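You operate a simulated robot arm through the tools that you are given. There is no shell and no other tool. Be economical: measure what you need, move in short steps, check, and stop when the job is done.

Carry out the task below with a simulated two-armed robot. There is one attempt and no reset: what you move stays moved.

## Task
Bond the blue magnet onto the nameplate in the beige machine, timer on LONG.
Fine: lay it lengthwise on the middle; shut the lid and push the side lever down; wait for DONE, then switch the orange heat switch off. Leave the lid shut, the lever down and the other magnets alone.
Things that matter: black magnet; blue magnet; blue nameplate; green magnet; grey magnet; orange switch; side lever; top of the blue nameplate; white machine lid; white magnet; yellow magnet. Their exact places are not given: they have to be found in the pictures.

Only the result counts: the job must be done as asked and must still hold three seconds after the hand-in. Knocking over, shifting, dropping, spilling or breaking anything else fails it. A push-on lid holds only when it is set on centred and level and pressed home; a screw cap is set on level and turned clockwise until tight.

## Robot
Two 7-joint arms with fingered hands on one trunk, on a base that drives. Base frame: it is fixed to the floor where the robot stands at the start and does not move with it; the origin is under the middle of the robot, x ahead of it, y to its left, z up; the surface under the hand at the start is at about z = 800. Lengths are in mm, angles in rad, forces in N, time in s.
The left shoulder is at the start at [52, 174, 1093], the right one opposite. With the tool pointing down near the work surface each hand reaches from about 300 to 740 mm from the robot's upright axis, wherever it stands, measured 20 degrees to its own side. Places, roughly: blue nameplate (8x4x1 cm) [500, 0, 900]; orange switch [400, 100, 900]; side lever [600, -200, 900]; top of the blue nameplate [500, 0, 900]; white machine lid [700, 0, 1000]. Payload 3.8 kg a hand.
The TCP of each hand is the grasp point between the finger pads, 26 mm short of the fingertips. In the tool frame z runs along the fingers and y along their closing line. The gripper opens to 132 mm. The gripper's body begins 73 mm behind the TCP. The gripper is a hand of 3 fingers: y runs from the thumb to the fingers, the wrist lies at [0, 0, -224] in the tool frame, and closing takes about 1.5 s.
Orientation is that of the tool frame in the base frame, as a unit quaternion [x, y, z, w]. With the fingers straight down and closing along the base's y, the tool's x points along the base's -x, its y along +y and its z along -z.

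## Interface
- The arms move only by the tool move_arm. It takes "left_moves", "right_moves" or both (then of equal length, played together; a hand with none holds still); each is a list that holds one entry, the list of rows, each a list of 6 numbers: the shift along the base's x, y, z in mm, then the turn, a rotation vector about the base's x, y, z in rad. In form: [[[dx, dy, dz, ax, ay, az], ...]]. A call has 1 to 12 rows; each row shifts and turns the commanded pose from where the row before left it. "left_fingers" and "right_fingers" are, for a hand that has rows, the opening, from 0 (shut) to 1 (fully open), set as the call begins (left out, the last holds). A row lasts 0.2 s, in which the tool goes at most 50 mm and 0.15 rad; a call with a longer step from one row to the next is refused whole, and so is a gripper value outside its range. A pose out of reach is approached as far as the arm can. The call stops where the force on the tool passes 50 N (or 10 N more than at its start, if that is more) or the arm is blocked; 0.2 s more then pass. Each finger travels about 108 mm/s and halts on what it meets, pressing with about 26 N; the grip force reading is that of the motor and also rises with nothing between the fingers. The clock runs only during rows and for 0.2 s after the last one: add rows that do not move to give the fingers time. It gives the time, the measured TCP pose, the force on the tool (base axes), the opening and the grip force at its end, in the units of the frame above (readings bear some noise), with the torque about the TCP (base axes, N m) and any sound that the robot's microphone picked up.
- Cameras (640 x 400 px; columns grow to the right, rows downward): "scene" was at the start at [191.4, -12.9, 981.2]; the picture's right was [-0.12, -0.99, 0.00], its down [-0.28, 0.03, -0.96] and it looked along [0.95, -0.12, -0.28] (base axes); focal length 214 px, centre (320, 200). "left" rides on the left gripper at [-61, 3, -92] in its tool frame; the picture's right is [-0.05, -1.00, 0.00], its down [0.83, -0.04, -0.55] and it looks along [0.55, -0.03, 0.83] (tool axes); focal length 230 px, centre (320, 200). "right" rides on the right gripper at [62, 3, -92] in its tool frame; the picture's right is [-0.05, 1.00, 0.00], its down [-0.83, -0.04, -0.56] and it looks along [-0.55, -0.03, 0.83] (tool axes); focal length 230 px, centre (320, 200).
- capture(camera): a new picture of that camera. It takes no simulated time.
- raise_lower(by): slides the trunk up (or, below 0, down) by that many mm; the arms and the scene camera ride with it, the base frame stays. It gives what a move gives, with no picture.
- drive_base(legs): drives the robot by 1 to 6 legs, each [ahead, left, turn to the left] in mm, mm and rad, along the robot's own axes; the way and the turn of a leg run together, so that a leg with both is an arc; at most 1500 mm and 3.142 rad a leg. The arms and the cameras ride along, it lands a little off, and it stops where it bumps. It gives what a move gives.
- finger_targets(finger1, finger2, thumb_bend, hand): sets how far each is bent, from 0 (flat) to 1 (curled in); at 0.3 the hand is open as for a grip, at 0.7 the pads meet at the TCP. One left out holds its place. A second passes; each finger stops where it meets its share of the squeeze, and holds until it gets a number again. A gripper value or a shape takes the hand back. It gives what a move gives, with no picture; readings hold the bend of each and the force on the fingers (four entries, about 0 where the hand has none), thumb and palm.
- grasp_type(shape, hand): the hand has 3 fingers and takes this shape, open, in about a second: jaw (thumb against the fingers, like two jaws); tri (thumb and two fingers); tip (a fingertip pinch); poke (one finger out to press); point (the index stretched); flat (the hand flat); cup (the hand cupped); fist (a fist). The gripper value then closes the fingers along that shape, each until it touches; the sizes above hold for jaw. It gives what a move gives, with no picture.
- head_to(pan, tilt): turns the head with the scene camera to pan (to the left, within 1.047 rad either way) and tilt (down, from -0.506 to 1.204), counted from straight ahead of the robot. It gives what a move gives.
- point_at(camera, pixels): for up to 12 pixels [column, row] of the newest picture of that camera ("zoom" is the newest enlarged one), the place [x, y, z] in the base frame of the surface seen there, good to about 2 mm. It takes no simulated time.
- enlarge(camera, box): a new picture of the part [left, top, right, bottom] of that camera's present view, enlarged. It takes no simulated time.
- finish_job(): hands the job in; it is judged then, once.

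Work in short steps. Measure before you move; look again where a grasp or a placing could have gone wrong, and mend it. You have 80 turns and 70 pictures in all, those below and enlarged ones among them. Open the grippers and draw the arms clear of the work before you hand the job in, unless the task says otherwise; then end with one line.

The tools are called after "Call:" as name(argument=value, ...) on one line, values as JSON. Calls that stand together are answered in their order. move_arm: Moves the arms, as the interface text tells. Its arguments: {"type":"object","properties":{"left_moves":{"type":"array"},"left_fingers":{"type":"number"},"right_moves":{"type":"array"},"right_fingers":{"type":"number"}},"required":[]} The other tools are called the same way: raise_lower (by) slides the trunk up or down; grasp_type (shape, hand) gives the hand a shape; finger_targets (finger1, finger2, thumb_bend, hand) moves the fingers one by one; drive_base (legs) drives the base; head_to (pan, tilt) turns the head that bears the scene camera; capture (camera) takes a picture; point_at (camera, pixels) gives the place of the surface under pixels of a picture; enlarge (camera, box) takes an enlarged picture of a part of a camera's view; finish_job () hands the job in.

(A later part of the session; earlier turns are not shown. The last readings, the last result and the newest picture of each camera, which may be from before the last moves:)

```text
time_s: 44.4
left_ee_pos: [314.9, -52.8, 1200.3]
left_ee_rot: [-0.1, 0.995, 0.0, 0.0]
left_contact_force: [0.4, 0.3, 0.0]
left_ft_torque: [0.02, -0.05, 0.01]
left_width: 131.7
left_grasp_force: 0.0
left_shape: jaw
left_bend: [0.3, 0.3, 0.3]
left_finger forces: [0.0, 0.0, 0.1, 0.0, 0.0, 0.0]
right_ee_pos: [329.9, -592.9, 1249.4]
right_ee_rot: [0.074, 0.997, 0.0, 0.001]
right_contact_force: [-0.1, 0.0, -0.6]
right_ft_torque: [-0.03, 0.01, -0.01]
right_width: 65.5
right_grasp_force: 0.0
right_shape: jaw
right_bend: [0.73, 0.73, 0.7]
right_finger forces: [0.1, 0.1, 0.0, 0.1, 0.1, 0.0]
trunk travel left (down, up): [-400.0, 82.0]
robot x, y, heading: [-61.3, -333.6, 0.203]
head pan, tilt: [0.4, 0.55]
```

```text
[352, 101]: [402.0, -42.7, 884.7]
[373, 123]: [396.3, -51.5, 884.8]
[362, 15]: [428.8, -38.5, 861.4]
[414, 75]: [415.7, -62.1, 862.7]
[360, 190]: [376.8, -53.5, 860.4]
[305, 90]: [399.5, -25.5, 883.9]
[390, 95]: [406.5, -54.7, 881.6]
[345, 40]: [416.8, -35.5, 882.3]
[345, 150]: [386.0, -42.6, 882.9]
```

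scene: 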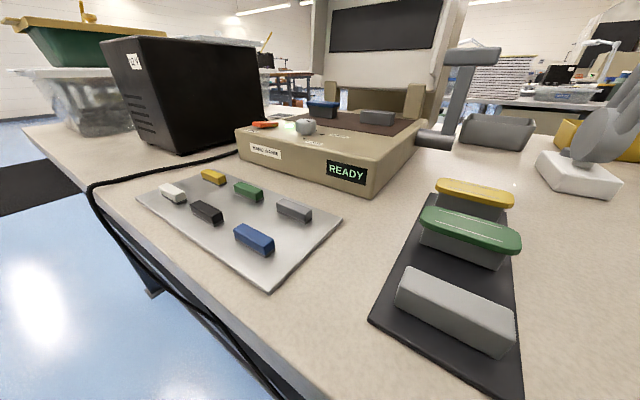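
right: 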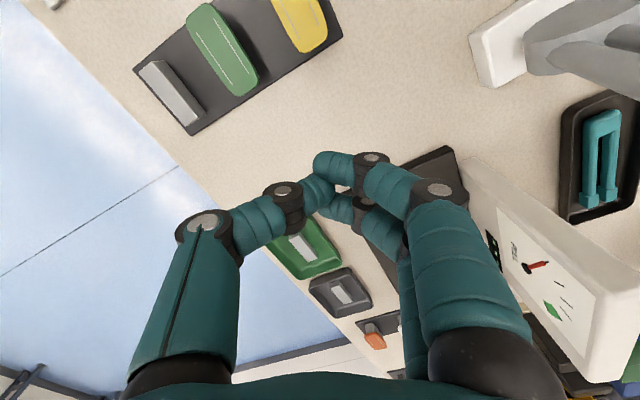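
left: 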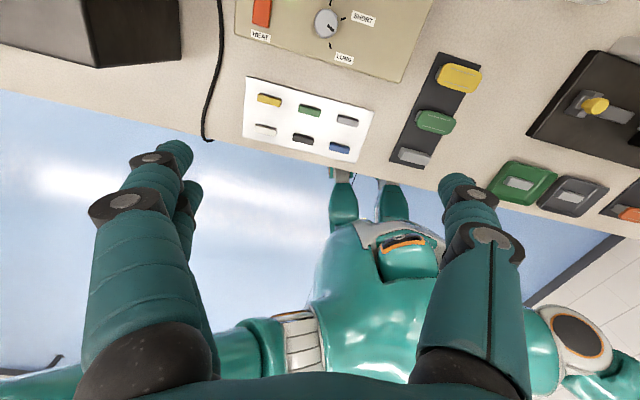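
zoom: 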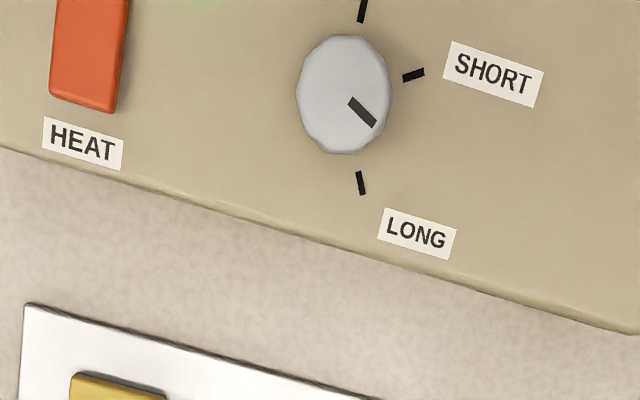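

The mark is at about -119°; LONG is at -150°, so ~0.53 rad clockwise remain. I square the base (heading 0) for better left-arm reach and open the left hand half, moving above the knob.

Call:
drive_base(legs=[[0, 0, -0.2]])

Call:
move_arm(left_moves=[[[0, 0, -20, 0, 0, 0.1], [0, 0, -20, 0, 0, 0.1], [0, 0, -20, 0, 0, 0.1], [0, 0, -20, 0, 0, 0.1], [0, 0, 0, 0, 0, 0]]], left_fingers=0.55)

```text
time_s: 45.5
left_ee_pos: [362.3, -131.5, 1200.8]
left_ee_rot: [-0.002, 1.0, -0.001, 0.0]
left_contact_force: [-0.3, 0.3, -0.3]
left_ft_torque: [0.03, 0.0, 0.01]
left_width: 132.3
left_grasp_force: 0.0
left_shape: jaw
left_bend: [0.3, 0.3, 0.3]
left_finger forces: [0.0, 0.0, 0.1, 0.0, 0.0, 0.1]
right_ee_pos: [271.6, -664.0, 1250.4]
right_ee_rot: [0.172, 0.985, 0.0, 0.002]
right_contact_force: [-0.2, -0.7, 0.1]
right_ft_torque: [0.02, 0.02, 0.02]
right_width: 65.5
right_grasp_force: 0.1
right_shape: jaw
right_bend: [0.73, 0.73, 0.7]
right_finger forces: [0.0, 0.0, 0.1, 0.1, 0.0, 0.1]
trunk travel left (down, up): [-400.0, 82.0]
robot x, y, heading: [-62.5, -336.0, 0.006]
head pan, tilt: [0.4, 0.55]
```

```text
time_s: 46.7
left_ee_pos: [364.6, -131.2, 1122.0]
left_ee_rot: [-0.202, 0.979, 0.0, 0.001]
left_contact_force: [0.2, 0.3, -0.5]
left_ft_torque: [0.0, -0.01, -0.03]
left_width: 73.5
left_grasp_force: 0.1
left_shape: jaw
left_bend: [0.72, 0.72, 0.7]
left_finger forces: [0.1, 0.1, 0.1, 0.0, 0.1, 0.0]
right_ee_pos: [271.7, -665.4, 1248.6]
right_ee_rot: [0.171, 0.985, 0.001, 0.003]
right_contact_force: [0.8, 0.7, 0.1]
right_ft_torque: [-0.01, -0.01, 0.02]
right_width: 65.3
right_grasp_force: 0.0
right_shape: jaw
right_bend: [0.73, 0.73, 0.7]
right_finger forces: [0.1, 0.0, 0.0, 0.1, 0.0, 0.1]
trunk travel left (down, up): [-400.0, 82.0]
robot x, y, heading: [-63.9, -337.3, 0.005]
head pan, tilt: [0.4, 0.55]
```

Call:
move_arm(left_moves=[[[6, 15, 0, 0, 0, 0.05], [6, 15, 0, 0, 0, 0.05], [6, 15, -20, 0, 0, 0], [6, 15, -25, 0, 0, 0], [6, 15, -25, 0, 0, 0], [7.5, 16, -25, 0, 0, 0], [0, 0, -25, 0, 0, 0], [0, 0, -22, 0, 0, 0], [0, 0, -20, 0, 0, 0], [0, 0, 0, 0, 0, 0]]])

Call:
capture(camera="left")

```text
time_s: 48.9
left_ee_pos: [399.3, -40.1, 959.3]
left_ee_rot: [-0.249, 0.968, 0.0, 0.0]
left_contact_force: [0.1, -0.3, -0.2]
left_ft_torque: [0.0, 0.01, 0.0]
left_width: 73.0
left_grasp_force: 0.1
left_shape: jaw
left_bend: [0.72, 0.72, 0.7]
left_finger forces: [0.1, 0.0, 0.1, 0.1, 0.0, 0.0]
right_ee_pos: [271.7, -665.1, 1249.5]
right_ee_rot: [0.172, 0.985, 0.0, 0.003]
right_contact_force: [0.3, 0.4, 0.3]
right_ft_torque: [0.0, -0.02, 0.0]
right_width: 65.4
right_grasp_force: 0.1
right_shape: jaw
right_bend: [0.73, 0.73, 0.7]
right_finger forces: [0.0, 0.0, 0.0, 0.0, 0.0, 0.0]
trunk travel left (down, up): [-400.0, 82.0]
robot x, y, heading: [-57.2, -336.0, 0.01]
head pan, tilt: [0.4, 0.55]
```

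```text
44 pictures are left
```

left: 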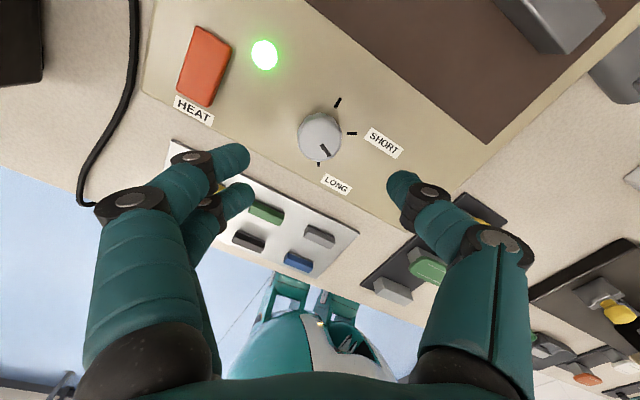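

Knob is right under the TCP. I descend to 893 and close.

Call:
move_arm(left_moves=[[[2.7, 0, -15, 0, 0, 0], [0, 0, -20, 0, 0, 0], [0, 0, -20, 0, 0, 0], [0, 0, -11, 0, 0, 0], [0, 0, 0, 0, 0, 0]]])

Call:
move_arm(left_moves=[[[0, 0, 0, 0, 0, 0], [0, 0, 0, 0, 0, 0], [0, 0, 0, 0, 0, 0], [0, 0, 0, 0, 0, 0], [0, 0, 0, 0, 0, 0]]], left_fingers=0.1)

Call:
move_arm(left_moves=[[[0, 0, 0, 0, 0, -0.11], [0, 0, 0, 0, 0, -0.11], [0, 0, 0, 0, 0, -0.11], [0, 0, 0, 0, 0, -0.1], [0, 0, 0, 0, 0, -0.1], [0, 0, 0, 0, 0, 0]]])

Call:
capture(camera="left")

```text
time_s: 50.1
left_ee_pos: [405.1, -40.6, 892.2]
left_ee_rot: [-0.249, 0.968, 0.0, 0.0]
left_contact_force: [-0.2, -0.2, -0.2]
left_ft_torque: [0.0, 0.0, 0.01]
left_width: 73.3
left_grasp_force: 0.0
left_shape: jaw
left_bend: [0.72, 0.72, 0.7]
left_finger forces: [0.1, 0.1, 0.0, 0.0, 0.0, 0.1]
right_ee_pos: [271.9, -665.3, 1249.0]
right_ee_rot: [0.172, 0.985, -0.001, 0.002]
right_contact_force: [1.2, -0.4, -0.4]
right_ft_torque: [-0.02, 0.0, 0.03]
right_width: 65.1
right_grasp_force: 0.0
right_shape: jaw
right_bend: [0.73, 0.73, 0.7]
right_finger forces: [0.0, 0.1, 0.0, 0.0, 0.0, 0.0]
trunk travel left (down, up): [-400.0, 82.0]
robot x, y, heading: [-61.1, -339.5, 0.01]
head pan, tilt: [0.4, 0.55]
```

```text
time_s: 51.3
left_ee_pos: [403.6, -40.2, 892.9]
left_ee_rot: [-0.25, 0.968, 0.0, 0.0]
left_contact_force: [0.3, 0.7, -1.5]
left_ft_torque: [0.04, 0.02, 0.01]
left_width: 22.9
left_grasp_force: 26.3
left_shape: jaw
left_bend: [0.73, 0.73, 0.7]
left_finger forces: [11.7, 12.6, 0.1, 0.0, 22.8, 0.0]
right_ee_pos: [272.7, -664.5, 1249.0]
right_ee_rot: [0.172, 0.985, -0.001, 0.002]
right_contact_force: [0.2, 0.2, 0.4]
right_ft_torque: [-0.03, 0.01, 0.0]
right_width: 64.9
right_grasp_force: 0.1
right_shape: jaw
right_bend: [0.73, 0.73, 0.7]
right_finger forces: [0.0, 0.0, 0.1, 0.0, 0.0, 0.0]
trunk travel left (down, up): [-400.0, 82.0]
robot x, y, heading: [-60.2, -335.3, 0.006]
head pan, tilt: [0.4, 0.55]
```

```text
time_s: 52.7
left_ee_pos: [402.2, -39.7, 892.7]
left_ee_rot: [0.015, 1.0, 0.0, -0.001]
left_contact_force: [0.3, -2.2, -6.0]
left_ft_torque: [-0.04, -0.03, -0.02]
left_width: 22.7
left_grasp_force: 26.4
left_shape: jaw
left_bend: [0.73, 0.73, 0.7]
left_finger forces: [11.2, 12.2, 0.1, 0.0, 24.5, 0.1]
right_ee_pos: [271.9, -664.4, 1249.1]
right_ee_rot: [0.172, 0.985, 0.0, 0.001]
right_contact_force: [-0.6, -0.5, -0.1]
right_ft_torque: [0.01, 0.01, -0.02]
right_width: 65.4
right_grasp_force: 0.0
right_shape: jaw
right_bend: [0.73, 0.73, 0.7]
right_finger forces: [0.0, 0.1, 0.0, 0.0, 0.0, 0.0]
trunk travel left (down, up): [-400.0, 82.0]
robot x, y, heading: [-61.1, -338.9, 0.007]
head pan, tilt: [0.4, 0.55]
```

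```text
43 pictures are left
```

left: 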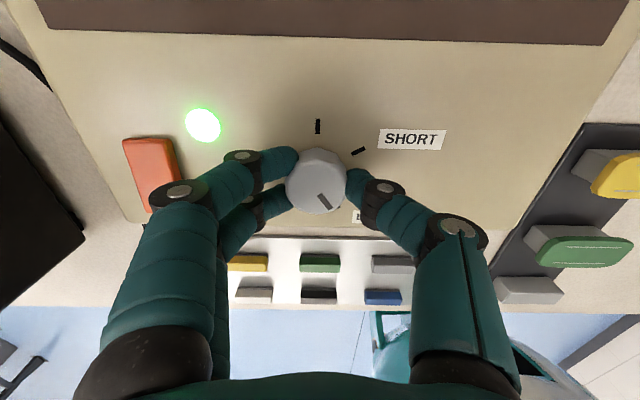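

Mark now looks about -148°. I release, lift 60 mm and verify.

Call:
move_arm(left_moves=[[[0, 0, 0, 0, 0, 0], [0, 0, 0, 0, 0, 0], [0, 0, 0, 0, 0, 0], [0, 0, 20, 0, 0, 0], [0, 0, 30, 0, 0, 0], [0, 0, 30, 0, 0, 0], [0, 0, 30, 0, 0, 0], [0, 0, 0, 0, 0, 0]]], left_fingers=0.55)

Call:
enlarge(camera="left", box=[220, 50, 460, 200])

```text
time_s: 54.5
left_ee_pos: [401.1, -39.1, 1003.4]
left_ee_rot: [0.013, 1.0, 0.001, 0.0]
left_contact_force: [0.1, 0.0, -0.2]
left_ft_torque: [0.03, -0.01, -0.02]
left_width: 72.3
left_grasp_force: 0.1
left_shape: jaw
left_bend: [0.72, 0.72, 0.7]
left_finger forces: [0.0, 0.1, 0.0, 0.0, 0.0, 0.0]
right_ee_pos: [272.6, -664.0, 1249.3]
right_ee_rot: [0.172, 0.985, 0.0, 0.002]
right_contact_force: [0.1, -0.3, 0.2]
right_ft_torque: [0.04, -0.01, 0.0]
right_width: 65.5
right_grasp_force: 0.1
right_shape: jaw
right_bend: [0.73, 0.73, 0.7]
right_finger forces: [0.0, 0.0, 0.1, 0.1, 0.0, 0.0]
trunk travel left (down, up): [-400.0, 82.0]
robot x, y, heading: [-59.1, -336.5, 0.005]
head pan, tilt: [0.4, 0.55]
```

```text
2.67 times, centred on (340, 125) of left
```

zoom: 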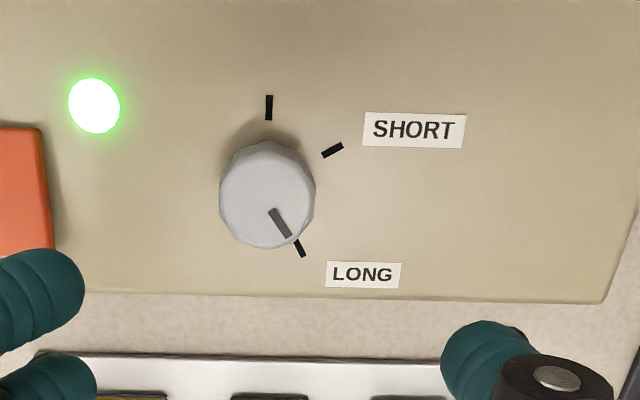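

Call:
point_at(camera="zoom", pixels=[[270, 211], [289, 235], [296, 242], [303, 255], [269, 98], [269, 118], [325, 155], [341, 146], [222, 195], [314, 195], [267, 148]])

```text
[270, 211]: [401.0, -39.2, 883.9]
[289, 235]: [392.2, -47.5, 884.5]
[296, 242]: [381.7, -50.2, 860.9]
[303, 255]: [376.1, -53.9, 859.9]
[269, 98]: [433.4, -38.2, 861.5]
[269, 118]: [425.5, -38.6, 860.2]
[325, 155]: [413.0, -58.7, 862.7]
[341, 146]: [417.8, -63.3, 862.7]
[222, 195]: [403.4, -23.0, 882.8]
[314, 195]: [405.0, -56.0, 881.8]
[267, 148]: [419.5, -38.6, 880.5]
```

The mark is ~10° short of LONG; I regrip and turn 0.18 rad more.

Call:
move_arm(left_moves=[[[1, 0, -30, 0, 0, 0], [0, 0, -30, 0, 0, 0], [0, 0, -30, 0, 0, 0], [0, 0, -20, 0, 0, 0], [0, 0, 0, 0, 0, 0]]])

Call:
move_arm(left_moves=[[[0, 0, 0, 0, 0, 0], [0, 0, 0, 0, 0, 0], [0, 0, 0, 0, 0, 0], [0, 0, 0, 0, 0, 0], [0, 0, 0, 0, 0, 0], [0, 0, 0, 0, 0, -0.06], [0, 0, 0, 0, 0, -0.06], [0, 0, 0, 0, 0, -0.06], [0, 0, 0, 0, 0, 0]]], left_fingers=0.1)

Call:
move_arm(left_moves=[[[0, 0, 0, 0, 0, 0], [0, 0, 0, 0, 0, 0], [0, 0, 0, 0, 0, 0], [0, 0, 20, 0, 0, 0], [0, 0, 30, 0, 0, 0], [0, 0, 30, 0, 0, 0], [0, 0, 30, 0, 0, 0.1], [0, 0, 0, 0, 0, 0.1]]], left_fingers=0.55)

Call:
enlarge(camera="left", box=[220, 50, 460, 200])

```text
time_s: 55.7
left_ee_pos: [405.9, -40.1, 894.1]
left_ee_rot: [0.013, 1.0, 0.0, 0.001]
left_contact_force: [-0.1, 0.1, 0.6]
left_ft_torque: [-0.01, -0.03, 0.01]
left_width: 72.0
left_grasp_force: 0.0
left_shape: jaw
left_bend: [0.72, 0.72, 0.7]
left_finger forces: [0.0, 0.1, 0.1, 0.1, 0.0, 0.0]
right_ee_pos: [272.1, -665.4, 1249.1]
right_ee_rot: [0.173, 0.985, 0.0, 0.003]
right_contact_force: [-0.9, 0.1, -1.3]
right_ft_torque: [0.02, 0.0, 0.0]
right_width: 65.5
right_grasp_force: 0.1
right_shape: jaw
right_bend: [0.73, 0.73, 0.7]
right_finger forces: [0.0, 0.0, 0.0, 0.1, 0.0, 0.0]
trunk travel left (down, up): [-400.0, 82.0]
robot x, y, heading: [-60.8, -335.6, 0.008]
head pan, tilt: [0.4, 0.55]
```

```text
time_s: 57.7
left_ee_pos: [405.6, -40.3, 893.6]
left_ee_rot: [0.104, 0.995, 0.0, -0.001]
left_contact_force: [3.0, -5.3, 0.5]
left_ft_torque: [-0.08, -0.03, 0.03]
left_width: 21.3
left_grasp_force: 26.3
left_shape: jaw
left_bend: [0.73, 0.73, 0.7]
left_finger forces: [10.9, 12.2, 0.0, 0.0, 26.4, 0.1]
right_ee_pos: [270.9, -664.7, 1248.6]
right_ee_rot: [0.172, 0.985, 0.001, 0.002]
right_contact_force: [-0.3, -0.3, 1.2]
right_ft_torque: [-0.01, 0.02, 0.0]
right_width: 65.5
right_grasp_force: 0.1
right_shape: jaw
right_bend: [0.73, 0.73, 0.7]
right_finger forces: [0.1, 0.0, 0.1, 0.1, 0.1, 0.0]
trunk travel left (down, up): [-400.0, 82.0]
robot x, y, heading: [-54.8, -333.2, 0.008]
head pan, tilt: [0.4, 0.55]
```

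```text
time_s: 59.5
left_ee_pos: [404.6, -40.1, 1004.1]
left_ee_rot: [0.003, 1.0, 0.001, -0.001]
left_contact_force: [0.8, 0.9, 0.4]
left_ft_torque: [-0.01, 0.01, 0.01]
left_width: 72.1
left_grasp_force: 0.0
left_shape: jaw
left_bend: [0.72, 0.72, 0.7]
left_finger forces: [0.1, 0.0, 0.0, 0.0, 0.1, 0.0]
right_ee_pos: [271.8, -664.5, 1250.1]
right_ee_rot: [0.172, 0.985, 0.0, 0.001]
right_contact_force: [-0.1, 0.8, 0.2]
right_ft_torque: [-0.01, 0.01, 0.0]
right_width: 65.6
right_grasp_force: 0.1
right_shape: jaw
right_bend: [0.73, 0.73, 0.7]
right_finger forces: [0.0, 0.0, 0.1, 0.1, 0.1, 0.0]
trunk travel left (down, up): [-400.0, 82.0]
robot x, y, heading: [-60.2, -335.4, 0.006]
head pan, tilt: [0.4, 0.55]
```

```text
2.67 times, centred on (340, 125) of left
```

zoom: 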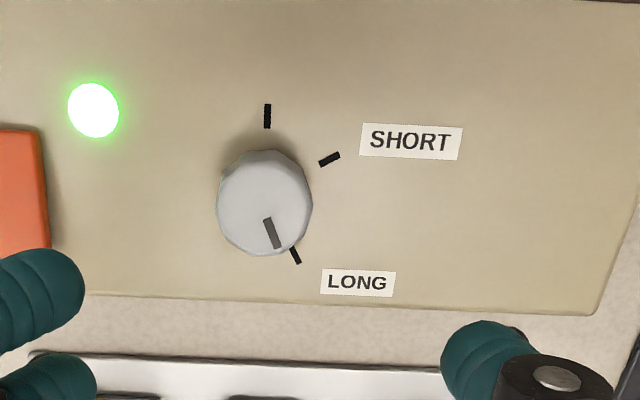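

Mark is now on LONG within a few degrees. Next the magnet: I back the base 90 mm, and turn the left hand to yaw ≈+1.57 at height.

Call:
drive_base(legs=[[-90, 0, 0]])

Call:
move_arm(left_moves=[[[0, 0, 10, 0, 0, 0.14], [0, 0, 10, 0, 0, 0.14], [0, 0, 10, 0, 0, 0.14], [0, 0, 10, 0, 0, 0.14], [0, 0, 10, 0, 0, 0.14], [0, 0, 10, 0, 0, 0.14], [0, 0, 0, 0, 0, 0.14], [0, 0, 0, 0, 0, 0.14], [0, 0, 0, 0, 0, 0.14], [0, 0, 0, 0, 0, 0.14], [0, 0, 0, 0, 0, 0.14], [0, 0, 0, 0, 0, 0.02]]])

```text
time_s: 60.6
left_ee_pos: [313.5, -42.5, 1003.8]
left_ee_rot: [0.003, 1.0, 0.001, 0.0]
left_contact_force: [0.2, 0.1, -0.1]
left_ft_torque: [-0.03, -0.01, 0.0]
left_width: 72.0
left_grasp_force: 0.0
left_shape: jaw
left_bend: [0.72, 0.72, 0.7]
left_finger forces: [0.0, 0.0, 0.0, 0.0, 0.0, 0.0]
right_ee_pos: [181.0, -665.5, 1248.5]
right_ee_rot: [0.171, 0.985, 0.0, 0.002]
right_contact_force: [-0.7, 0.1, -0.1]
right_ft_torque: [0.02, 0.0, -0.03]
right_width: 65.2
right_grasp_force: 0.1
right_shape: jaw
right_bend: [0.73, 0.73, 0.7]
right_finger forces: [0.0, 0.0, 0.0, 0.1, 0.0, 0.0]
trunk travel left (down, up): [-400.0, 82.0]
robot x, y, heading: [-152.0, -339.3, 0.005]
head pan, tilt: [0.4, 0.55]
```

```text
time_s: 63.2
left_ee_pos: [314.8, -39.9, 1063.5]
left_ee_rot: [-0.702, 0.713, 0.0, -0.001]
left_contact_force: [-0.6, -1.1, -1.1]
left_ft_torque: [0.0, 0.03, -0.02]
left_width: 72.2
left_grasp_force: 0.0
left_shape: jaw
left_bend: [0.72, 0.72, 0.7]
left_finger forces: [0.1, 0.1, 0.0, 0.0, 0.0, 0.0]
right_ee_pos: [181.3, -664.6, 1250.5]
right_ee_rot: [0.172, 0.985, -0.001, 0.001]
right_contact_force: [0.3, -0.5, -0.2]
right_ft_torque: [0.03, -0.06, 0.02]
right_width: 65.4
right_grasp_force: 0.1
right_shape: jaw
right_bend: [0.73, 0.73, 0.7]
right_finger forces: [0.0, 0.0, 0.0, 0.0, 0.0, 0.0]
trunk travel left (down, up): [-400.0, 82.0]
robot x, y, heading: [-151.5, -336.1, 0.01]
head pan, tilt: [0.4, 0.55]
```

Yaw 1.56 is reached. I move above the blue magnet at z≈950.

Call:
move_arm(left_moves=[[[-14, -10, -5, 0, 0, 0.01], [-14, -10, -10, 0, 0, 0], [-14, -10, -14, 0, 0, 0], [-14, -10, -14, 0, 0, 0], [-14, -10, -14, 0, 0, 0], [-14, -10, -14, 0, 0, 0], [-14, -12, -14, 0, 0, 0], [-14, -12, -14, 0, 0, 0], [0, 0, -14, 0, 0, 0], [0, 0, 0, 0, 0, 0]]])

Call:
capture(camera="left")

```text
time_s: 65.5
left_ee_pos: [199.6, -124.2, 951.5]
left_ee_rot: [-0.705, 0.709, 0.0, 0.0]
left_contact_force: [0.0, 0.8, -1.0]
left_ft_torque: [-0.03, -0.01, 0.03]
left_width: 72.0
left_grasp_force: 0.0
left_shape: jaw
left_bend: [0.72, 0.72, 0.7]
left_finger forces: [0.0, 0.0, 0.0, 0.1, 0.1, 0.1]
right_ee_pos: [181.2, -664.8, 1248.9]
right_ee_rot: [0.17, 0.985, -0.001, 0.002]
right_contact_force: [-0.9, 0.5, 0.2]
right_ft_torque: [0.01, 0.02, 0.0]
right_width: 65.4
right_grasp_force: 0.1
right_shape: jaw
right_bend: [0.73, 0.73, 0.7]
right_finger forces: [0.0, 0.1, 0.0, 0.1, 0.0, 0.0]
trunk travel left (down, up): [-400.0, 82.0]
robot x, y, heading: [-150.8, -338.0, 0.002]
head pan, tilt: [0.4, 0.55]
```

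```text
40 pictures are left
```

left: 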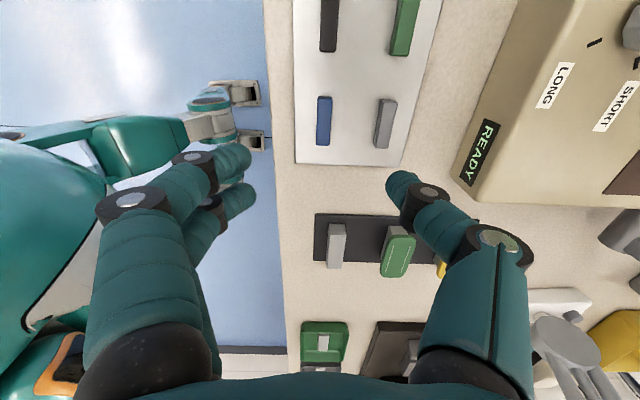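

Call:
enlarge(camera="left", box=[284, 80, 412, 160])

Call:
point_at(camera="zoom", pixels=[[170, 95], [230, 95], [165, 290], [230, 300], [200, 200], [245, 200], [160, 200], [197, 90], [197, 300], [280, 390]])

```text
5.00 times, centred on (348, 120) of left
```

zoom: 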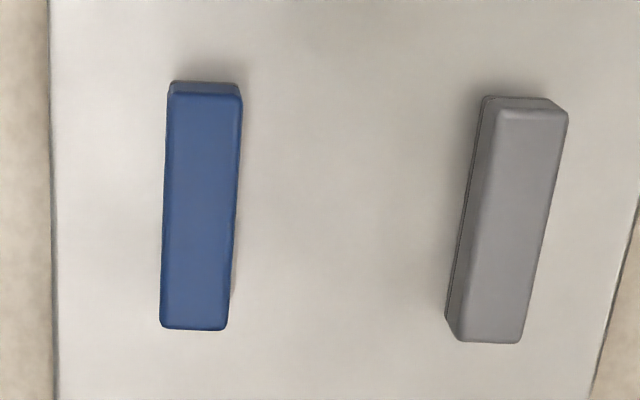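

```text
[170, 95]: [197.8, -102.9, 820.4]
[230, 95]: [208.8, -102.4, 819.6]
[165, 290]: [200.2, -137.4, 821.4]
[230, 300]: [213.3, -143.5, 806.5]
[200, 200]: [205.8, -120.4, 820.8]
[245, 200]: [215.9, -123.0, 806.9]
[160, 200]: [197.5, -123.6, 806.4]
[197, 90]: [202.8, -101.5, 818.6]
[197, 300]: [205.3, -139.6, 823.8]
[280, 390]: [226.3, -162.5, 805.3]
```

Magnet centre ≈(204.5,-123), yaw offset ≈+0.05. I narrow the opening, align and descend to TCP z≈836.

Call:
move_arm(left_moves=[[[4.5, 1.2, 0, 0, 0, 0.05], [0, 0, -20, 0, 0, 0], [0, 0, -20, 0, 0, 0], [0, 0, -20, 0, 0, 0], [0, 0, -20, 0, 0, 0], [0, 0, -15, 0, 0, 0], [0, 0, 0, 0, 0, 0]]], left_fingers=0.4)

Call:
capture(camera="left")

```text
time_s: 67.0
left_ee_pos: [207.1, -123.3, 855.1]
left_ee_rot: [0.722, -0.692, 0.001, 0.0]
left_contact_force: [1.3, 0.8, -0.8]
left_ft_torque: [-0.01, 0.0, 0.04]
left_width: 53.1
left_grasp_force: 0.0
left_shape: jaw
left_bend: [0.73, 0.73, 0.7]
left_finger forces: [0.0, 0.1, 0.0, 0.0, 0.0, 0.0]
right_ee_pos: [180.3, -664.3, 1249.1]
right_ee_rot: [0.17, 0.985, 0.0, 0.001]
right_contact_force: [0.3, -0.5, 0.1]
right_ft_torque: [0.04, 0.01, -0.03]
right_width: 65.7
right_grasp_force: 0.1
right_shape: jaw
right_bend: [0.73, 0.73, 0.7]
right_finger forces: [0.0, 0.0, 0.0, 0.0, 0.1, 0.1]
trunk travel left (down, up): [-400.0, 82.0]
robot x, y, heading: [-147.9, -337.8, 0.004]
head pan, tilt: [0.4, 0.55]
```

```text
38 pictures are left
```

left: 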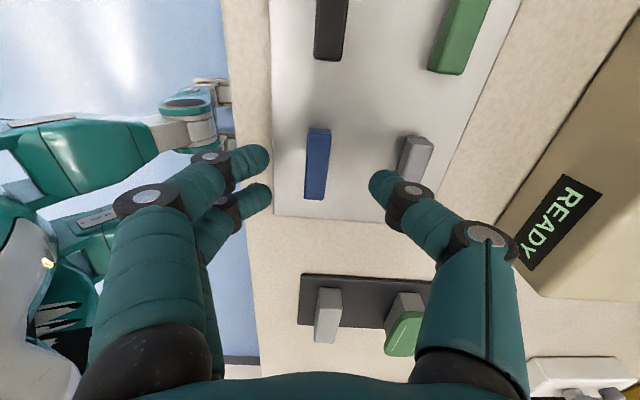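

I narrow to 40 mm for clearance to the grey magnet and go down to z≈836.

Call:
move_arm(left_moves=[[[-2, 0, 0, 0, 0, 0], [0, 0, 0, 0, 0, 0], [0, 0, -10, 0, 0, 0], [0, 0, -9, 0, 0, 0], [0, 0, 0, 0, 0, 0]]], left_fingers=0.3)

Call:
capture(camera="left")

```text
time_s: 68.2
left_ee_pos: [204.3, -123.5, 835.4]
left_ee_rot: [0.722, -0.691, 0.0, 0.0]
left_contact_force: [-0.3, -0.7, -0.2]
left_ft_torque: [0.01, 0.02, 0.0]
left_width: 40.1
left_grasp_force: 0.1
left_shape: jaw
left_bend: [0.73, 0.73, 0.7]
left_finger forces: [0.1, 0.0, 0.0, 0.1, 0.0, 0.0]
right_ee_pos: [181.9, -664.9, 1249.7]
right_ee_rot: [0.171, 0.985, 0.0, 0.001]
right_contact_force: [-0.7, 0.0, 0.2]
right_ft_torque: [0.0, -0.01, 0.04]
right_width: 65.3
right_grasp_force: 0.1
right_shape: jaw
right_bend: [0.73, 0.73, 0.7]
right_finger forces: [0.0, 0.1, 0.1, 0.0, 0.0, 0.0]
trunk travel left (down, up): [-400.0, 82.0]
robot x, y, heading: [-151.5, -334.4, 0.007]
head pan, tilt: [0.4, 0.55]
```

```text
37 pictures are left
```

left: 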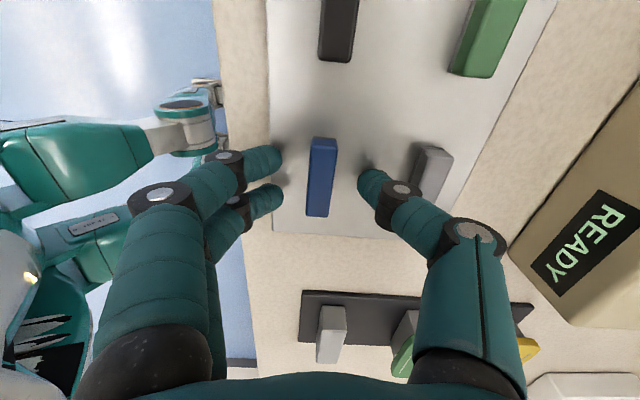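

The magnet lies midway between the pads with clearance to the grey one. I close.

Call:
move_arm(left_moves=[[[0, 0, 0, 0, 0, 0], [0, 0, 0, 0, 0, 0], [0, 0, 0, 0, 0, 0], [0, 0, 0, 0, 0, 0], [0, 0, 0, 0, 0, 0]]], left_fingers=0.0)

Call:
capture(camera="left")

```text
time_s: 69.5
left_ee_pos: [204.7, -123.4, 836.2]
left_ee_rot: [0.723, -0.691, 0.0, 0.0]
left_contact_force: [0.4, -0.1, -0.9]
left_ft_torque: [0.01, 0.0, 0.05]
left_width: 8.7
left_grasp_force: 25.7
left_shape: jaw
left_bend: [0.71, 0.71, 0.7]
left_finger forces: [11.5, 11.6, 0.0, 0.0, 22.9, 0.0]
right_ee_pos: [181.7, -663.8, 1248.4]
right_ee_rot: [0.171, 0.985, 0.0, 0.002]
right_contact_force: [-0.5, 0.3, 0.2]
right_ft_torque: [0.02, 0.02, -0.03]
right_width: 65.2
right_grasp_force: 0.0
right_shape: jaw
right_bend: [0.73, 0.73, 0.7]
right_finger forces: [0.0, 0.0, 0.0, 0.0, 0.1, 0.0]
trunk travel left (down, up): [-400.0, 82.0]
robot x, y, heading: [-148.5, -334.5, 0.006]
head pan, tilt: [0.4, 0.55]
```

```text
36 pictures are left
```

left: 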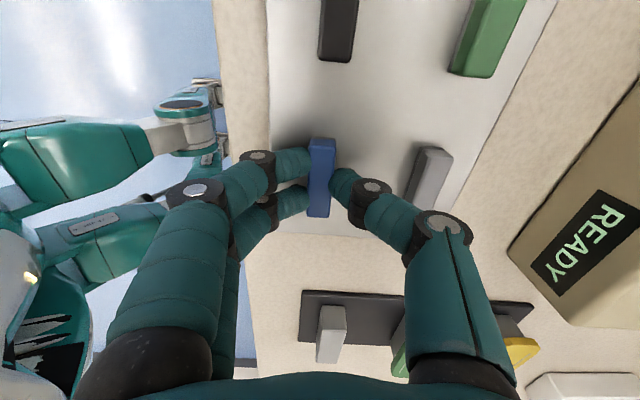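

Firm three-point grip. I lift it straight up.

Call:
move_arm(left_moves=[[[0, 0, 5, 0, 0, 0], [0, 0, 10, 0, 0, 0], [0, 0, 20, 0, 0, 0], [0, 0, 25, 0, 0, 0], [0, 0, 25, 0, 0, 0], [0, 0, 25, 0, 0, 0], [0, 0, 25, 0, 0, 0], [0, 0, 25, 0, 0, 0], [0, 0, 0, 0, 0, 0]]])

Call:
capture(camera="left")

```text
time_s: 71.5
left_ee_pos: [202.7, -123.0, 996.9]
left_ee_rot: [0.722, -0.692, 0.001, 0.0]
left_contact_force: [-1.0, -0.1, 0.4]
left_ft_torque: [0.05, 0.0, 0.02]
left_width: 8.5
left_grasp_force: 25.9
left_shape: jaw
left_bend: [0.71, 0.71, 0.7]
left_finger forces: [11.6, 11.7, 0.0, 0.0, 23.1, 0.1]
right_ee_pos: [182.0, -664.5, 1248.2]
right_ee_rot: [0.171, 0.985, -0.001, 0.002]
right_contact_force: [1.3, -0.5, -0.6]
right_ft_torque: [0.01, 0.0, 0.05]
right_width: 65.6
right_grasp_force: 0.0
right_shape: jaw
right_bend: [0.73, 0.73, 0.7]
right_finger forces: [0.0, 0.1, 0.0, 0.1, 0.1, 0.0]
trunk travel left (down, up): [-400.0, 82.0]
robot x, y, heading: [-147.1, -337.4, 0.003]
head pan, tilt: [0.4, 0.55]
```

```text
35 pictures are left
```

left: 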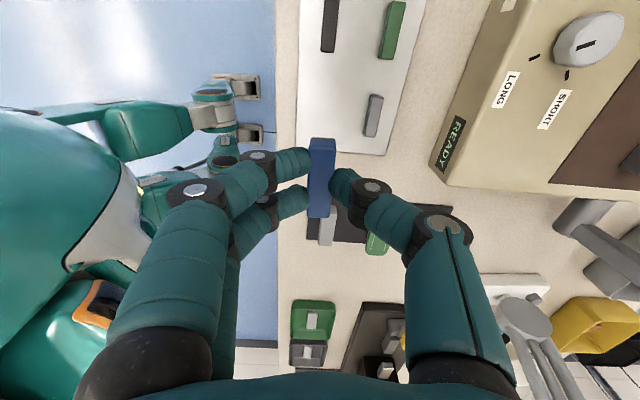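

Held well. I drive ahead 120 mm and measure the nameplate with the head camera.

Call:
drive_base(legs=[[120, 0, 0]])

Call:
head_to(pan=0.7, tilt=0.3)

Call:
capture(camera="scene")

```text
time_s: 72.7
left_ee_pos: [324.0, -122.9, 996.6]
left_ee_rot: [0.721, -0.692, 0.001, 0.0]
left_contact_force: [-0.2, -0.2, 0.6]
left_ft_torque: [0.04, 0.0, -0.01]
left_width: 8.8
left_grasp_force: 26.4
left_shape: jaw
left_bend: [0.71, 0.71, 0.7]
left_finger forces: [11.6, 11.7, 0.1, 0.1, 23.3, 0.0]
right_ee_pos: [301.4, -664.4, 1248.7]
right_ee_rot: [0.172, 0.985, 0.0, 0.002]
right_contact_force: [1.1, 0.1, -0.2]
right_ft_torque: [0.01, 0.04, -0.02]
right_width: 65.3
right_grasp_force: 0.0
right_shape: jaw
right_bend: [0.73, 0.73, 0.7]
right_finger forces: [0.1, 0.1, 0.0, 0.0, 0.1, 0.0]
trunk travel left (down, up): [-400.0, 82.0]
robot x, y, heading: [-27.8, -336.7, -0.0]
head pan, tilt: [0.4, 0.55]
```

```text
time_s: 73.5
left_ee_pos: [323.5, -122.5, 996.0]
left_ee_rot: [0.722, -0.691, 0.0, 0.0]
left_contact_force: [-0.1, 0.7, 0.5]
left_ft_torque: [-0.01, 0.0, 0.0]
left_width: 8.7
left_grasp_force: 26.1
left_shape: jaw
left_bend: [0.71, 0.71, 0.7]
left_finger forces: [11.5, 11.7, 0.0, 0.0, 23.4, 0.1]
right_ee_pos: [300.1, -665.7, 1249.7]
right_ee_rot: [0.172, 0.985, 0.001, 0.003]
right_contact_force: [1.2, -0.5, -0.2]
right_ft_torque: [0.01, 0.0, -0.02]
right_width: 65.7
right_grasp_force: 0.0
right_shape: jaw
right_bend: [0.73, 0.73, 0.7]
right_finger forces: [0.1, 0.1, 0.0, 0.0, 0.0, 0.1]
trunk travel left (down, up): [-400.0, 82.0]
robot x, y, heading: [-31.1, -335.0, -0.002]
head pan, tilt: [0.7, 0.3]
```

```text
34 pictures are left
```

scene: 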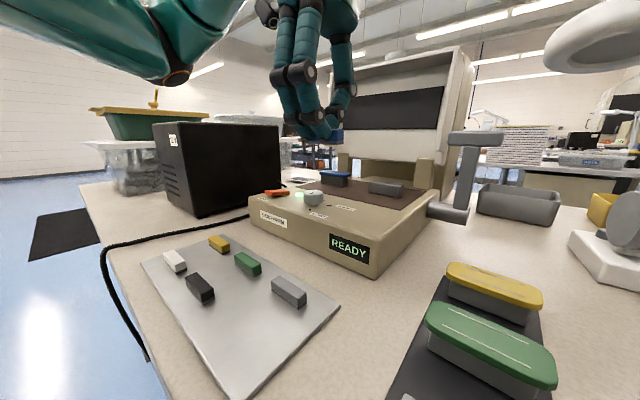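

I bring the magnet toward a point short of the nameplate, high, to measure with the left camera.

Call:
move_arm(left_moves=[[[5, 15, 4, 0, 0, 0], [10, 15, 4, 0, 0, 0], [15, 15, 4, 0, 0, 0], [15, 15, 4, 0, 0, 0], [15, 15, 4, 0, 0, 0], [15, 15, 0, 0, 0, 0], [15, 15, 0, 0, 0, 0], [15, 15, 0, 0, 0, 0], [15, 15, 0, 0, 0, 0], [15, 10, 0, 0, 0, 0], [15, 0, 0, 0, 0, 0], [0, 0, 0, 0, 0, 0]]])

Call:
capture(camera="left")

```text
time_s: 76.1
left_ee_pos: [474.0, 23.2, 1017.5]
left_ee_rot: [0.722, -0.692, 0.0, 0.0]
left_contact_force: [0.0, -0.4, 0.0]
left_ft_torque: [0.02, 0.01, -0.01]
left_width: 9.0
left_grasp_force: 25.9
left_shape: jaw
left_bend: [0.71, 0.71, 0.7]
left_finger forces: [11.6, 11.6, 0.1, 0.0, 23.2, 0.1]
right_ee_pos: [300.2, -664.3, 1248.7]
right_ee_rot: [0.172, 0.985, 0.0, 0.002]
right_contact_force: [-0.1, -0.5, -0.5]
right_ft_torque: [0.02, 0.01, -0.02]
right_width: 65.4
right_grasp_force: 0.2
right_shape: jaw
right_bend: [0.73, 0.73, 0.7]
right_finger forces: [0.0, 0.0, 0.0, 0.1, 0.0, 0.0]
trunk travel left (down, up): [-400.0, 82.0]
robot x, y, heading: [-32.9, -334.4, 0.003]
head pan, tilt: [0.7, 0.3]
```

```text
33 pictures are left
```

left: 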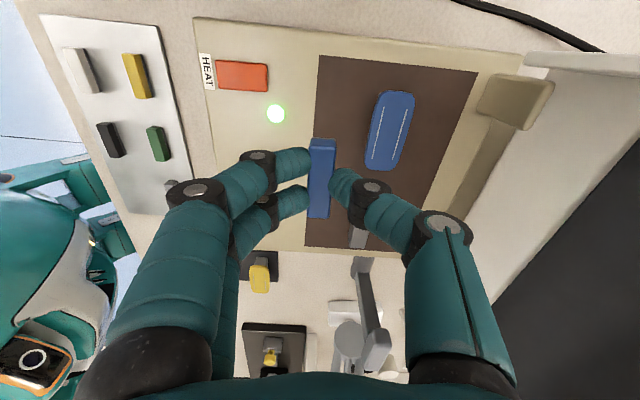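

Call:
enlarge(camera="left", box=[310, 80, 470, 180])

Call:
point_at(camera="zoom", pixels=[[340, 60], [335, 340], [275, 200], [385, 200], [330, 200], [270, 110], [410, 110], [250, 320], [370, 320], [300, 130], [300, 270]])

```text
4.00 times, centred on (390, 130) of left
```

zoom: 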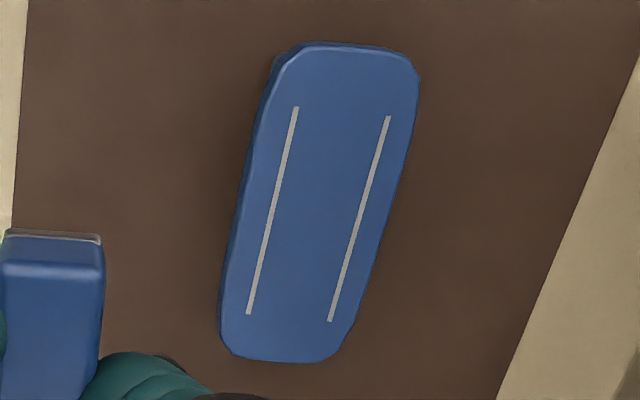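

```text
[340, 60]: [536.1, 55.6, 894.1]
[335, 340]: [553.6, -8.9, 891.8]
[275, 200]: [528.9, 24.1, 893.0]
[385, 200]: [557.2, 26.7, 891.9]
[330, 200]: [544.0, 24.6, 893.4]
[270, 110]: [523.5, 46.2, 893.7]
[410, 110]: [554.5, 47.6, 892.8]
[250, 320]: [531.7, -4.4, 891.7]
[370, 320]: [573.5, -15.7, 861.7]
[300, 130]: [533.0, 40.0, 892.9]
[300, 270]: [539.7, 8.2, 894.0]
```

Call:
point_at(camera="zoom", pixels=[[296, 108], [248, 313], [388, 117], [331, 320], [345, 45], [285, 360], [243, 200], [400, 200], [330, 215]])

```text
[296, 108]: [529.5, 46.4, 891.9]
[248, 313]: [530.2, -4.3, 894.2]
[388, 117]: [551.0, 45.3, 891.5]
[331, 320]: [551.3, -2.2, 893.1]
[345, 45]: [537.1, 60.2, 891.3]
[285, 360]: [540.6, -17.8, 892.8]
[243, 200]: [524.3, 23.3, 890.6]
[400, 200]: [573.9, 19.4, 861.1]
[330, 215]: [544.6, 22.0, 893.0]
```

Plate centre ≈(540.5, 21.2), top z≈893, aligned with y. I check the held magnet's pose relative to the TCP.

Call:
enlarge(camera="left", box=[280, 120, 376, 230])

Call:
point_at(camera="left", pixels=[[323, 143], [319, 215], [313, 175], [331, 175], [322, 150], [319, 207], [321, 180]])

```text
3.64 times, centred on (328, 175) of left
```

zoom: 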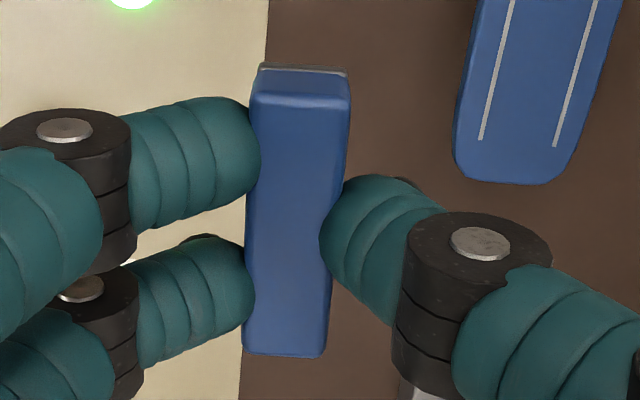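

```text
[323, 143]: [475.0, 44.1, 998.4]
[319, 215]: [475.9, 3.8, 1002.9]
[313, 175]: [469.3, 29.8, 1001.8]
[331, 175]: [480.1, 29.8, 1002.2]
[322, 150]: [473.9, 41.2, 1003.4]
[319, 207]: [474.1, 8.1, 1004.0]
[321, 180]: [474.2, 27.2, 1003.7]
```

Magnet is centred on the TCP, bottom 30 mm below it, aligned. I move over the plate centre and down to z≈943.

Call:
move_arm(left_moves=[[[13, -0.5, 0, 0, 0, 0], [13, -0.5, 0, 0, 0, 0], [13, -0.5, 0, 0, 0, 0], [13, -0.5, 0, 0, 0, 0], [13.5, -0.5, 0, 0, 0, 0], [0, 0, -20, 0, 0, 0], [0, 0, -20, 0, 0, 0], [0, 0, -20, 0, 0, 0], [0, 0, -14, 0, 0, 0], [0, 0, 0, 0, 0, 0]]])

Call:
capture(camera="left")

```text
time_s: 78.3
left_ee_pos: [540.1, 18.2, 942.2]
left_ee_rot: [0.722, -0.692, 0.0, 0.0]
left_contact_force: [-0.6, 0.3, -0.4]
left_ft_torque: [-0.02, 0.0, 0.01]
left_width: 8.9
left_grasp_force: 26.2
left_shape: jaw
left_bend: [0.71, 0.71, 0.7]
left_finger forces: [11.6, 11.7, 0.1, 0.0, 23.3, 0.0]
right_ee_pos: [300.1, -664.1, 1248.8]
right_ee_rot: [0.172, 0.985, -0.001, 0.002]
right_contact_force: [0.0, 0.6, -0.1]
right_ft_torque: [-0.02, 0.03, 0.01]
right_width: 65.5
right_grasp_force: 0.0
right_shape: jaw
right_bend: [0.73, 0.73, 0.7]
right_finger forces: [0.0, 0.0, 0.0, 0.1, 0.1, 0.1]
trunk travel left (down, up): [-400.0, 82.0]
robot x, y, heading: [-31.1, -334.9, 0.007]
head pan, tilt: [0.7, 0.3]
```

```text
30 pictures are left
```

left: 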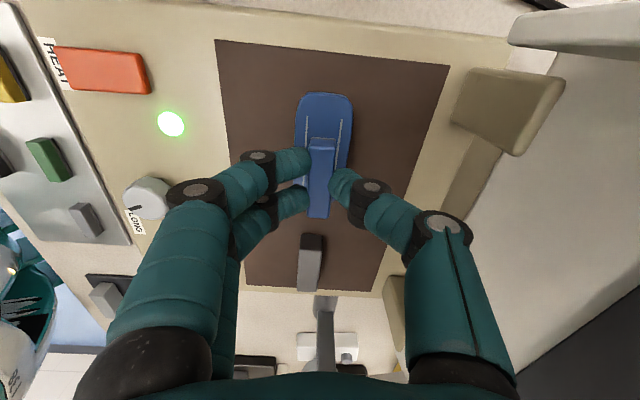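

Well over the plate; I correct y by +2.5 and lower gently to contact.

Call:
move_arm(left_moves=[[[0.3, 2.5, 0, 0, 0, -0.015], [0, 0, -6, 0, 0, 0], [0, 0, -6, 0, 0, 0], [0, 0, -3, 0, 0, 0], [0, 0, -2, 0, 0, 0], [0, 0, 0, 0, 0, 0]]])

Call:
enlarge(camera="left", box=[270, 80, 390, 240])

```text
time_s: 79.7
left_ee_pos: [539.2, 21.6, 925.3]
left_ee_rot: [0.716, -0.698, 0.0, 0.0]
left_contact_force: [-0.5, 0.1, 0.4]
left_ft_torque: [-0.02, 0.0, 0.0]
left_width: 8.5
left_grasp_force: 25.7
left_shape: jaw
left_bend: [0.71, 0.71, 0.7]
left_finger forces: [11.6, 11.6, 0.1, 0.0, 23.1, 0.0]
right_ee_pos: [299.6, -664.9, 1247.8]
right_ee_rot: [0.172, 0.985, 0.0, 0.002]
right_contact_force: [-0.2, 0.6, 0.5]
right_ft_torque: [0.0, -0.01, -0.01]
right_width: 65.4
right_grasp_force: 0.0
right_shape: jaw
right_bend: [0.73, 0.73, 0.7]
right_finger forces: [0.0, 0.0, 0.0, 0.0, 0.1, 0.0]
trunk travel left (down, up): [-400.0, 82.0]
robot x, y, heading: [-30.4, -337.8, 0.003]
head pan, tilt: [0.7, 0.3]
```

```text
2.50 times, centred on (330, 160) of left
```

zoom: 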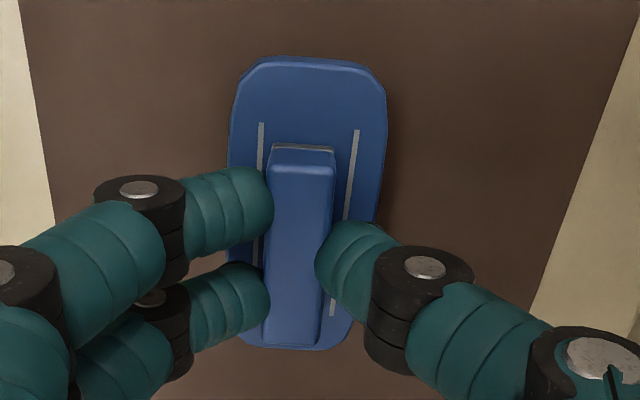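

I check the magnet's near end on the plate against the plate's ends.

Call:
point_at(camera="zoom", pixels=[[303, 138], [303, 148], [303, 165], [292, 335], [310, 62], [285, 347], [270, 200], [330, 200], [232, 150], [385, 150]])

```text
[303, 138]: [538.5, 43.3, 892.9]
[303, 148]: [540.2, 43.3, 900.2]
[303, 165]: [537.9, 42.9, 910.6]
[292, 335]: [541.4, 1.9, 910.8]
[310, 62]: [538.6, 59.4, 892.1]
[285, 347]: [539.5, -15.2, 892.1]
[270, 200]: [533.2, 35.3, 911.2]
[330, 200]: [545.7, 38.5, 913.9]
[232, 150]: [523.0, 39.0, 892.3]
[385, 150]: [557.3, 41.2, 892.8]
```

Centred within 1 mm. I lower the last 2-3 mm until a contact force shows.

Call:
move_arm(left_moves=[[[0.5, 0, -1.2, 0, 0, 0], [0, 0, -1.2, 0, 0, 0], [0, 0, 0, 0, 0, 0]]])

```text
time_s: 80.5
left_ee_pos: [539.3, 22.0, 923.4]
left_ee_rot: [0.716, -0.698, 0.0, -0.001]
left_contact_force: [0.2, 0.0, 0.2]
left_ft_torque: [-0.01, 0.02, 0.01]
left_width: 8.8
left_grasp_force: 25.8
left_shape: jaw
left_bend: [0.71, 0.71, 0.7]
left_finger forces: [11.6, 11.6, 0.0, 0.0, 23.2, 0.1]
right_ee_pos: [301.0, -666.0, 1250.0]
right_ee_rot: [0.172, 0.985, -0.001, 0.002]
right_contact_force: [0.1, 0.0, -0.2]
right_ft_torque: [0.01, 0.02, 0.0]
right_width: 65.4
right_grasp_force: 0.1
right_shape: jaw
right_bend: [0.73, 0.73, 0.7]
right_finger forces: [0.0, 0.1, 0.1, 0.1, 0.0, 0.0]
trunk travel left (down, up): [-400.0, 82.0]
robot x, y, heading: [-30.6, -340.3, 0.005]
head pan, tilt: [0.7, 0.3]
```

Call:
move_arm(left_moves=[[[0, 0, -1, 0, 0, 0], [0, 0, -1, 0, 0, 0], [0, 0, 0, 0, 0, 0]]])

```text
time_s: 81.3
left_ee_pos: [539.5, 22.8, 921.3]
left_ee_rot: [0.717, -0.697, 0.001, 0.0]
left_contact_force: [-0.1, 0.5, 1.8]
left_ft_torque: [-0.03, 0.05, 0.02]
left_width: 8.9
left_grasp_force: 26.1
left_shape: jaw
left_bend: [0.71, 0.71, 0.7]
left_finger forces: [11.8, 11.7, 0.0, 0.1, 23.7, 0.0]
right_ee_pos: [301.3, -665.6, 1249.3]
right_ee_rot: [0.172, 0.985, 0.0, 0.003]
right_contact_force: [-0.5, 0.0, 0.5]
right_ft_torque: [0.04, 0.02, -0.02]
right_width: 65.6
right_grasp_force: 0.1
right_shape: jaw
right_bend: [0.73, 0.73, 0.7]
right_finger forces: [0.0, 0.0, 0.1, 0.0, 0.0, 0.0]
trunk travel left (down, up): [-400.0, 82.0]
robot x, y, heading: [-29.9, -340.3, 0.004]
head pan, tilt: [0.7, 0.3]
```

Contact begins (1.8 N). I release and lift straight up.

Call:
move_arm(left_moves=[[[0, 0, 0, 0, 0, 0], [0, 0, 0, 0, 0, 0], [0, 0, 0, 0, 0, 0], [0, 0, 0, 0, 0, 0], [0, 0, 10, 0, 0, 0], [0, 0, 20, 0, 0, 0], [0, 0, 25, 0, 0, 0], [0, 0, 25, 0, 0, 0], [0, 0, 25, 0, 0, 0], [0, 0, 0, 0, 0, 0]]], left_fingers=0.35)

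Call:
enlarge(camera="left", box=[240, 40, 440, 200])

```text
time_s: 83.5
left_ee_pos: [540.8, 22.1, 1026.2]
left_ee_rot: [0.716, -0.698, 0.0, 0.0]
left_contact_force: [0.2, -0.2, -0.7]
left_ft_torque: [-0.01, 0.0, -0.01]
left_width: 45.6
left_grasp_force: 0.1
left_shape: jaw
left_bend: [0.74, 0.74, 0.7]
left_finger forces: [0.1, 0.0, 0.1, 0.0, 0.1, 0.0]
right_ee_pos: [300.7, -664.3, 1250.0]
right_ee_rot: [0.172, 0.985, -0.001, 0.002]
right_contact_force: [0.1, -0.2, -0.1]
right_ft_torque: [0.01, 0.02, 0.04]
right_width: 65.6
right_grasp_force: 0.0
right_shape: jaw
right_bend: [0.73, 0.73, 0.7]
right_finger forces: [0.0, 0.0, 0.0, 0.0, 0.1, 0.0]
trunk travel left (down, up): [-400.0, 82.0]
robot x, y, heading: [-31.0, -336.7, 0.005]
head pan, tilt: [0.7, 0.3]
```

```text
2.50 times, centred on (340, 120) of left
```

zoom: 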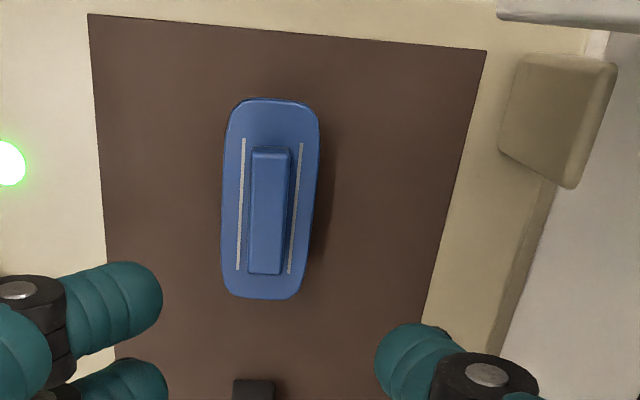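

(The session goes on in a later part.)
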